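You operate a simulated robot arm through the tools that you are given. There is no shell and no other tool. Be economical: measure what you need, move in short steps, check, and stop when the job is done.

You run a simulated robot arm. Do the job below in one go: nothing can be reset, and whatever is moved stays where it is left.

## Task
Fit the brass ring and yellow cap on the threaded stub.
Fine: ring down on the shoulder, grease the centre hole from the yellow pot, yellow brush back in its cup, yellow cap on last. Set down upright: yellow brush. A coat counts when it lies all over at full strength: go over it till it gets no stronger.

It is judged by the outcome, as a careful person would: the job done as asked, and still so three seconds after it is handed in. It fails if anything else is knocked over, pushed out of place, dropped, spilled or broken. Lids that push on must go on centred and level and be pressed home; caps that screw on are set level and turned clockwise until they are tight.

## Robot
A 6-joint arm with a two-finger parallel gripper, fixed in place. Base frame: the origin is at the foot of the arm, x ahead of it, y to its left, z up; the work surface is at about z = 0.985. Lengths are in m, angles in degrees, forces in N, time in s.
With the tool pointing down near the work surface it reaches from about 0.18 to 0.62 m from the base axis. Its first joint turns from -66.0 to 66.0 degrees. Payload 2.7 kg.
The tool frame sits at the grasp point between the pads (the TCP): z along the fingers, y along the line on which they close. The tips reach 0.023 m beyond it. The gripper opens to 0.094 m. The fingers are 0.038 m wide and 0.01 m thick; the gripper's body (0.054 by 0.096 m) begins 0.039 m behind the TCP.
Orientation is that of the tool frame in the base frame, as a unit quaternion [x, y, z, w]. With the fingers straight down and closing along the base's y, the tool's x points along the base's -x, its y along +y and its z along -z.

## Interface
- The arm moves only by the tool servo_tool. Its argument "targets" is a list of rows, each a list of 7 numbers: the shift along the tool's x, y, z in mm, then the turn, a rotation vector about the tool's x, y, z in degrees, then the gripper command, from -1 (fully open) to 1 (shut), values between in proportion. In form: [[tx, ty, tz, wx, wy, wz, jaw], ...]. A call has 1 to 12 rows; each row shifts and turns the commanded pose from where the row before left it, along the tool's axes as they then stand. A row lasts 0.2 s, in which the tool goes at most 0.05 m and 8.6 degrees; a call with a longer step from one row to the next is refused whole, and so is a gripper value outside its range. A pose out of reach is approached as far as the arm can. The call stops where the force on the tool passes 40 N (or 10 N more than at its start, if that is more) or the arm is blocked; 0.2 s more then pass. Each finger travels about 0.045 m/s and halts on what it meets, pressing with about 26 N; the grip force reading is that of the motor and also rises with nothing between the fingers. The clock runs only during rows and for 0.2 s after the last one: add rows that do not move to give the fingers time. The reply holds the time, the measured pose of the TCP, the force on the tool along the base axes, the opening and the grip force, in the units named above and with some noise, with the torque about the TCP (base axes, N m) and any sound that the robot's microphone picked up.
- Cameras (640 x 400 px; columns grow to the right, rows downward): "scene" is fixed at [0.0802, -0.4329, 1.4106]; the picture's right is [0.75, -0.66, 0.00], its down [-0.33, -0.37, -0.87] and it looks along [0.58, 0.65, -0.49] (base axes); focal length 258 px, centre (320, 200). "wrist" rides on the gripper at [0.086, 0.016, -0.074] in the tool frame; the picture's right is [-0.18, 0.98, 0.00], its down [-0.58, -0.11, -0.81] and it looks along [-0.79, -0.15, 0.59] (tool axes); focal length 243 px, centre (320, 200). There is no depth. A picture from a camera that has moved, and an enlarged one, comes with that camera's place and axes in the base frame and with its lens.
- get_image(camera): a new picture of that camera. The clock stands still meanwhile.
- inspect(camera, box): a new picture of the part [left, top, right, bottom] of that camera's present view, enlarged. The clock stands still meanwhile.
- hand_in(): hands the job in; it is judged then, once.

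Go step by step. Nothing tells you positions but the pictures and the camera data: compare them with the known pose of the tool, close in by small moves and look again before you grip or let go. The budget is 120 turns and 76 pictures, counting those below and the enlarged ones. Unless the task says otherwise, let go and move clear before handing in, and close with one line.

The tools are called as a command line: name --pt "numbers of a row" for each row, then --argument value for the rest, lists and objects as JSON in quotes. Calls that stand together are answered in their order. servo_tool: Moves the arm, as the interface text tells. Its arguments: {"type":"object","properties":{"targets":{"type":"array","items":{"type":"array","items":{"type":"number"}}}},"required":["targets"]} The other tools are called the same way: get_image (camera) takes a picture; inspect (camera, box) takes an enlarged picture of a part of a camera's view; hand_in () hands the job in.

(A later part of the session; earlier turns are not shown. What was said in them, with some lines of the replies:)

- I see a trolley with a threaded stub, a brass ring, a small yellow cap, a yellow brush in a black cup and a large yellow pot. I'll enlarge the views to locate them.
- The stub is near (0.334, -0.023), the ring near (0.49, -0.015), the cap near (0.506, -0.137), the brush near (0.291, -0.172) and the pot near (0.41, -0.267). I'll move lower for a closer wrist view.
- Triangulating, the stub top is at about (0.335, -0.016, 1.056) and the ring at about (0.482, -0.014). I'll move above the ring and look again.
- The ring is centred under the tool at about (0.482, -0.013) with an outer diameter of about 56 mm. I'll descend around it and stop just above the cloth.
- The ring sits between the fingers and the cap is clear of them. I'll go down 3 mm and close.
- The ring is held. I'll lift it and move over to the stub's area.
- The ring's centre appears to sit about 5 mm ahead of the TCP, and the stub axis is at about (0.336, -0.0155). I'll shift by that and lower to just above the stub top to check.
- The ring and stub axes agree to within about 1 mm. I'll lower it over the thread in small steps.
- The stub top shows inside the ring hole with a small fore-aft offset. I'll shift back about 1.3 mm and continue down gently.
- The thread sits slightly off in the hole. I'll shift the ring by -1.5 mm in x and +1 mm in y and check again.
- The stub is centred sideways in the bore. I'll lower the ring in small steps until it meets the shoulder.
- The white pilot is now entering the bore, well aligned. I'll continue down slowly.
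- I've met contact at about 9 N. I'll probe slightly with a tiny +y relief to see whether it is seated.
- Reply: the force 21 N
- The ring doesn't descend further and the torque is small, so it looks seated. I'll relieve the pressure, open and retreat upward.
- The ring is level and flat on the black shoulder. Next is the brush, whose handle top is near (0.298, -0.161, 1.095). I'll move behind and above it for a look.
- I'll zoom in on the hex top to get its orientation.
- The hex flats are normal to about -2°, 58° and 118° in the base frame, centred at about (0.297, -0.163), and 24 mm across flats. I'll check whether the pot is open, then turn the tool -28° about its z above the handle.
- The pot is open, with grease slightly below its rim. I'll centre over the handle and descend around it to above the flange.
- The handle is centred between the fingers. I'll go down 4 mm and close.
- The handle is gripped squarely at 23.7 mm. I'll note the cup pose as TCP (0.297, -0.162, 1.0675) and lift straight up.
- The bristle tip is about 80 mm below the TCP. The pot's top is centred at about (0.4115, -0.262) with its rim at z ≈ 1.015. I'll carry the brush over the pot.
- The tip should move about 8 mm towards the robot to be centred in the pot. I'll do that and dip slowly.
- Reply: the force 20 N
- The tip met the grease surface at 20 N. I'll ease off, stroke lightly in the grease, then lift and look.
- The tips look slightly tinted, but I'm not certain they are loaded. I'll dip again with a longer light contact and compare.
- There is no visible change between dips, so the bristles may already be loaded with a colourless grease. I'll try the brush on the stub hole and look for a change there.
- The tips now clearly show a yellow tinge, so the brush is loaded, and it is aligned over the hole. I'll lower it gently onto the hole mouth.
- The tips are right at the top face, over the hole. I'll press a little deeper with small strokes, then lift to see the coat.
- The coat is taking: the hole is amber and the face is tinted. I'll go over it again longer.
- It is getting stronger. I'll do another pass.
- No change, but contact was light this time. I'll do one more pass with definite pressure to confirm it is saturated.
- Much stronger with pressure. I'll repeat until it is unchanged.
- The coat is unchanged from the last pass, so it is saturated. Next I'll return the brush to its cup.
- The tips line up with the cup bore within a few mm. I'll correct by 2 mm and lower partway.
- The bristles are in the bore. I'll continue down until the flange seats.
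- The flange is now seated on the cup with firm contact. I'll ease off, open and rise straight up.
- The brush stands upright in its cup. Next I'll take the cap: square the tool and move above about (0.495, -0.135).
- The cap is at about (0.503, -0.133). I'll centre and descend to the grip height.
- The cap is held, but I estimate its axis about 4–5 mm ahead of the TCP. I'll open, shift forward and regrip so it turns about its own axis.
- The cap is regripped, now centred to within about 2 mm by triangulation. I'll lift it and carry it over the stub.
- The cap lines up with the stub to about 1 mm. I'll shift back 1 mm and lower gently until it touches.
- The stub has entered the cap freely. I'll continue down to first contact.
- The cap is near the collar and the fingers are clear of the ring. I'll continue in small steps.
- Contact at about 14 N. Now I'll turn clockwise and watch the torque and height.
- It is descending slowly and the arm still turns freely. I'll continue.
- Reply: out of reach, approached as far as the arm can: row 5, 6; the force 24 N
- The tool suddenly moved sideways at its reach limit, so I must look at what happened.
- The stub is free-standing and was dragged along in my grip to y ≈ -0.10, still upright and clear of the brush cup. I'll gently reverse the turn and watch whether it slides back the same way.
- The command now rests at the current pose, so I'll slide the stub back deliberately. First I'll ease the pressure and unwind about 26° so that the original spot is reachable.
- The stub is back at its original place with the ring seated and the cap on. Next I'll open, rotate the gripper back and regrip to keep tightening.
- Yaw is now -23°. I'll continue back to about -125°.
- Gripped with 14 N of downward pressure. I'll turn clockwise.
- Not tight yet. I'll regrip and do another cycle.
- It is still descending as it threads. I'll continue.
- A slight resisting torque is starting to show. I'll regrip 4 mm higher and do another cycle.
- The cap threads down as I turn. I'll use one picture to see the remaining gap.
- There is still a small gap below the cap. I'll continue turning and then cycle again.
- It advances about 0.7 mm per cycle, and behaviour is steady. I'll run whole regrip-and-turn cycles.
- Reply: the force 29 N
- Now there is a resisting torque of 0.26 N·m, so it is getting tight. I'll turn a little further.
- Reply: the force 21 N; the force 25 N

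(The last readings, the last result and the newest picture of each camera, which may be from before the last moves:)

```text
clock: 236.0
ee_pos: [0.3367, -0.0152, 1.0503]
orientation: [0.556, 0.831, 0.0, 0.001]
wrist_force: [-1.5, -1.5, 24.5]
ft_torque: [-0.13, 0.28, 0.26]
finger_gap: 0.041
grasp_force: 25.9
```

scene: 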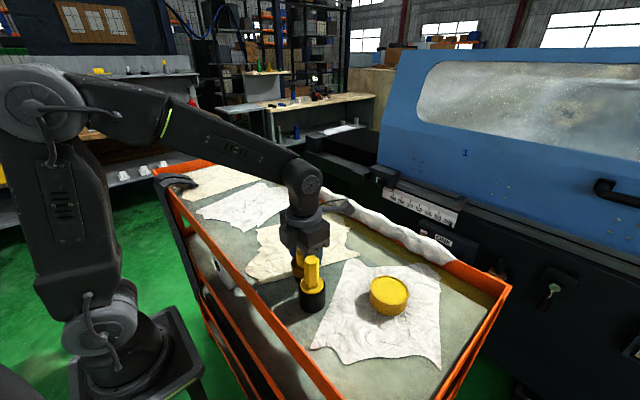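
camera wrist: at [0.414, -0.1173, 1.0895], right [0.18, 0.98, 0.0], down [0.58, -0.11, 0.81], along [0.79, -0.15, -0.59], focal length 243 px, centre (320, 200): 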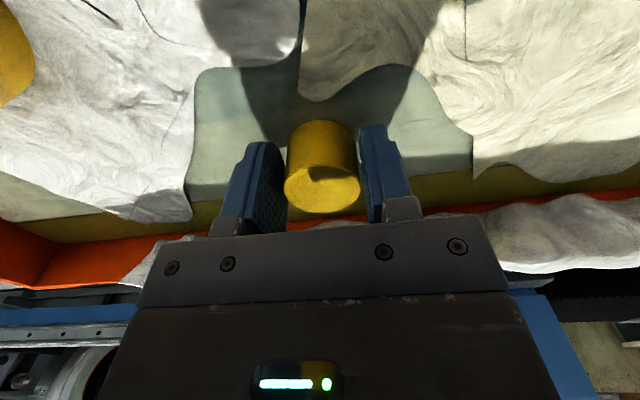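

The torque holds steady at 0.2–0.26 N·m without further descent, so the cap is tight. I'll relieve pressure, release, rise clear and take a last look.

servo_tool --pt "0 0 -1.5 0 0 0 1" --pt "0 0 -0.5 0 0 0 1" --pt "0 0 0 0 0 0 0.2" --pt "0 0 0 0 0 0 -0.3" --pt "0 0 0 0 0 0 -1" --pt "0 0 0 0 0 0 -1"

servo_tool --pt "0 0 -20 0 0 0 -1" --pt "0 0 -40 0 0 0 -1" --pt "0 0 -40 0 0 0 -1" --pt "0 0 -40 0 0 0 -1" --pt "0 0 -30 0 0 0 -1" --pt "0 0 0 0 0 0 -1"

inspect --camera "scene" --box '[250, 205, 346, 265]'

```text
clock: 237.4
ee_pos: [0.3373, -0.0144, 1.0503]
orientation: [0.556, 0.831, 0.0, 0.0]
wrist_force: [-0.5, 0.2, 0.4]
ft_torque: [-0.02, 0.03, -0.02]
finger_gap: 0.0938
grasp_force: 0.0
```

```text
clock: 238.8
ee_pos: [0.3349, -0.0152, 1.2206]
orientation: [0.555, 0.832, 0.001, 0.0]
wrist_force: [-1.2, -0.4, -0.3]
ft_torque: [-0.01, -0.01, -0.01]
finger_gap: 0.0938
grasp_force: 0.0
```

```text
6.67 times, centred on (298, 235) of scene
camera zoom: at [0.0802, -0.4329, 1.4106], right [0.75, -0.66, 0.0], down [-0.33, -0.37, -0.87], along [0.58, 0.65, -0.49], focal length 1721 px, centre (467, -33)
```

zoom: 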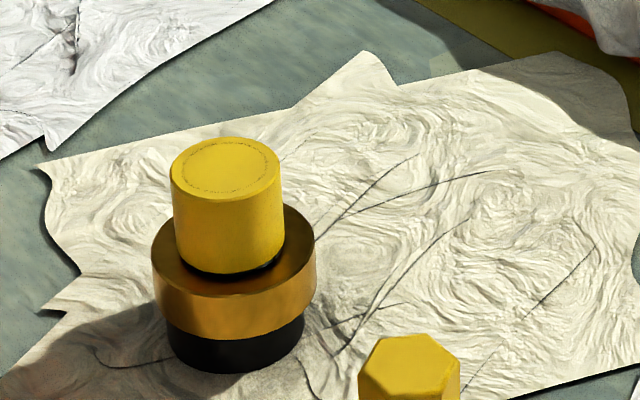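

The ring is seated, the cap is level and tight, and the brush stands in its cup with the arm clear. I'm handing in.

hand_in

```text
The job is handed in.
```

The ring is down on the shoulder, the centre hole is greased to full strength, the yellow brush stands upright in its cup, and the yellow cap is on level and screwed tight. While I was screwing on the cap, the free-standing stub got dragged about 9 cm. I slid it back to within about 2 mm of its original spot, and nothing tipped or spilled.
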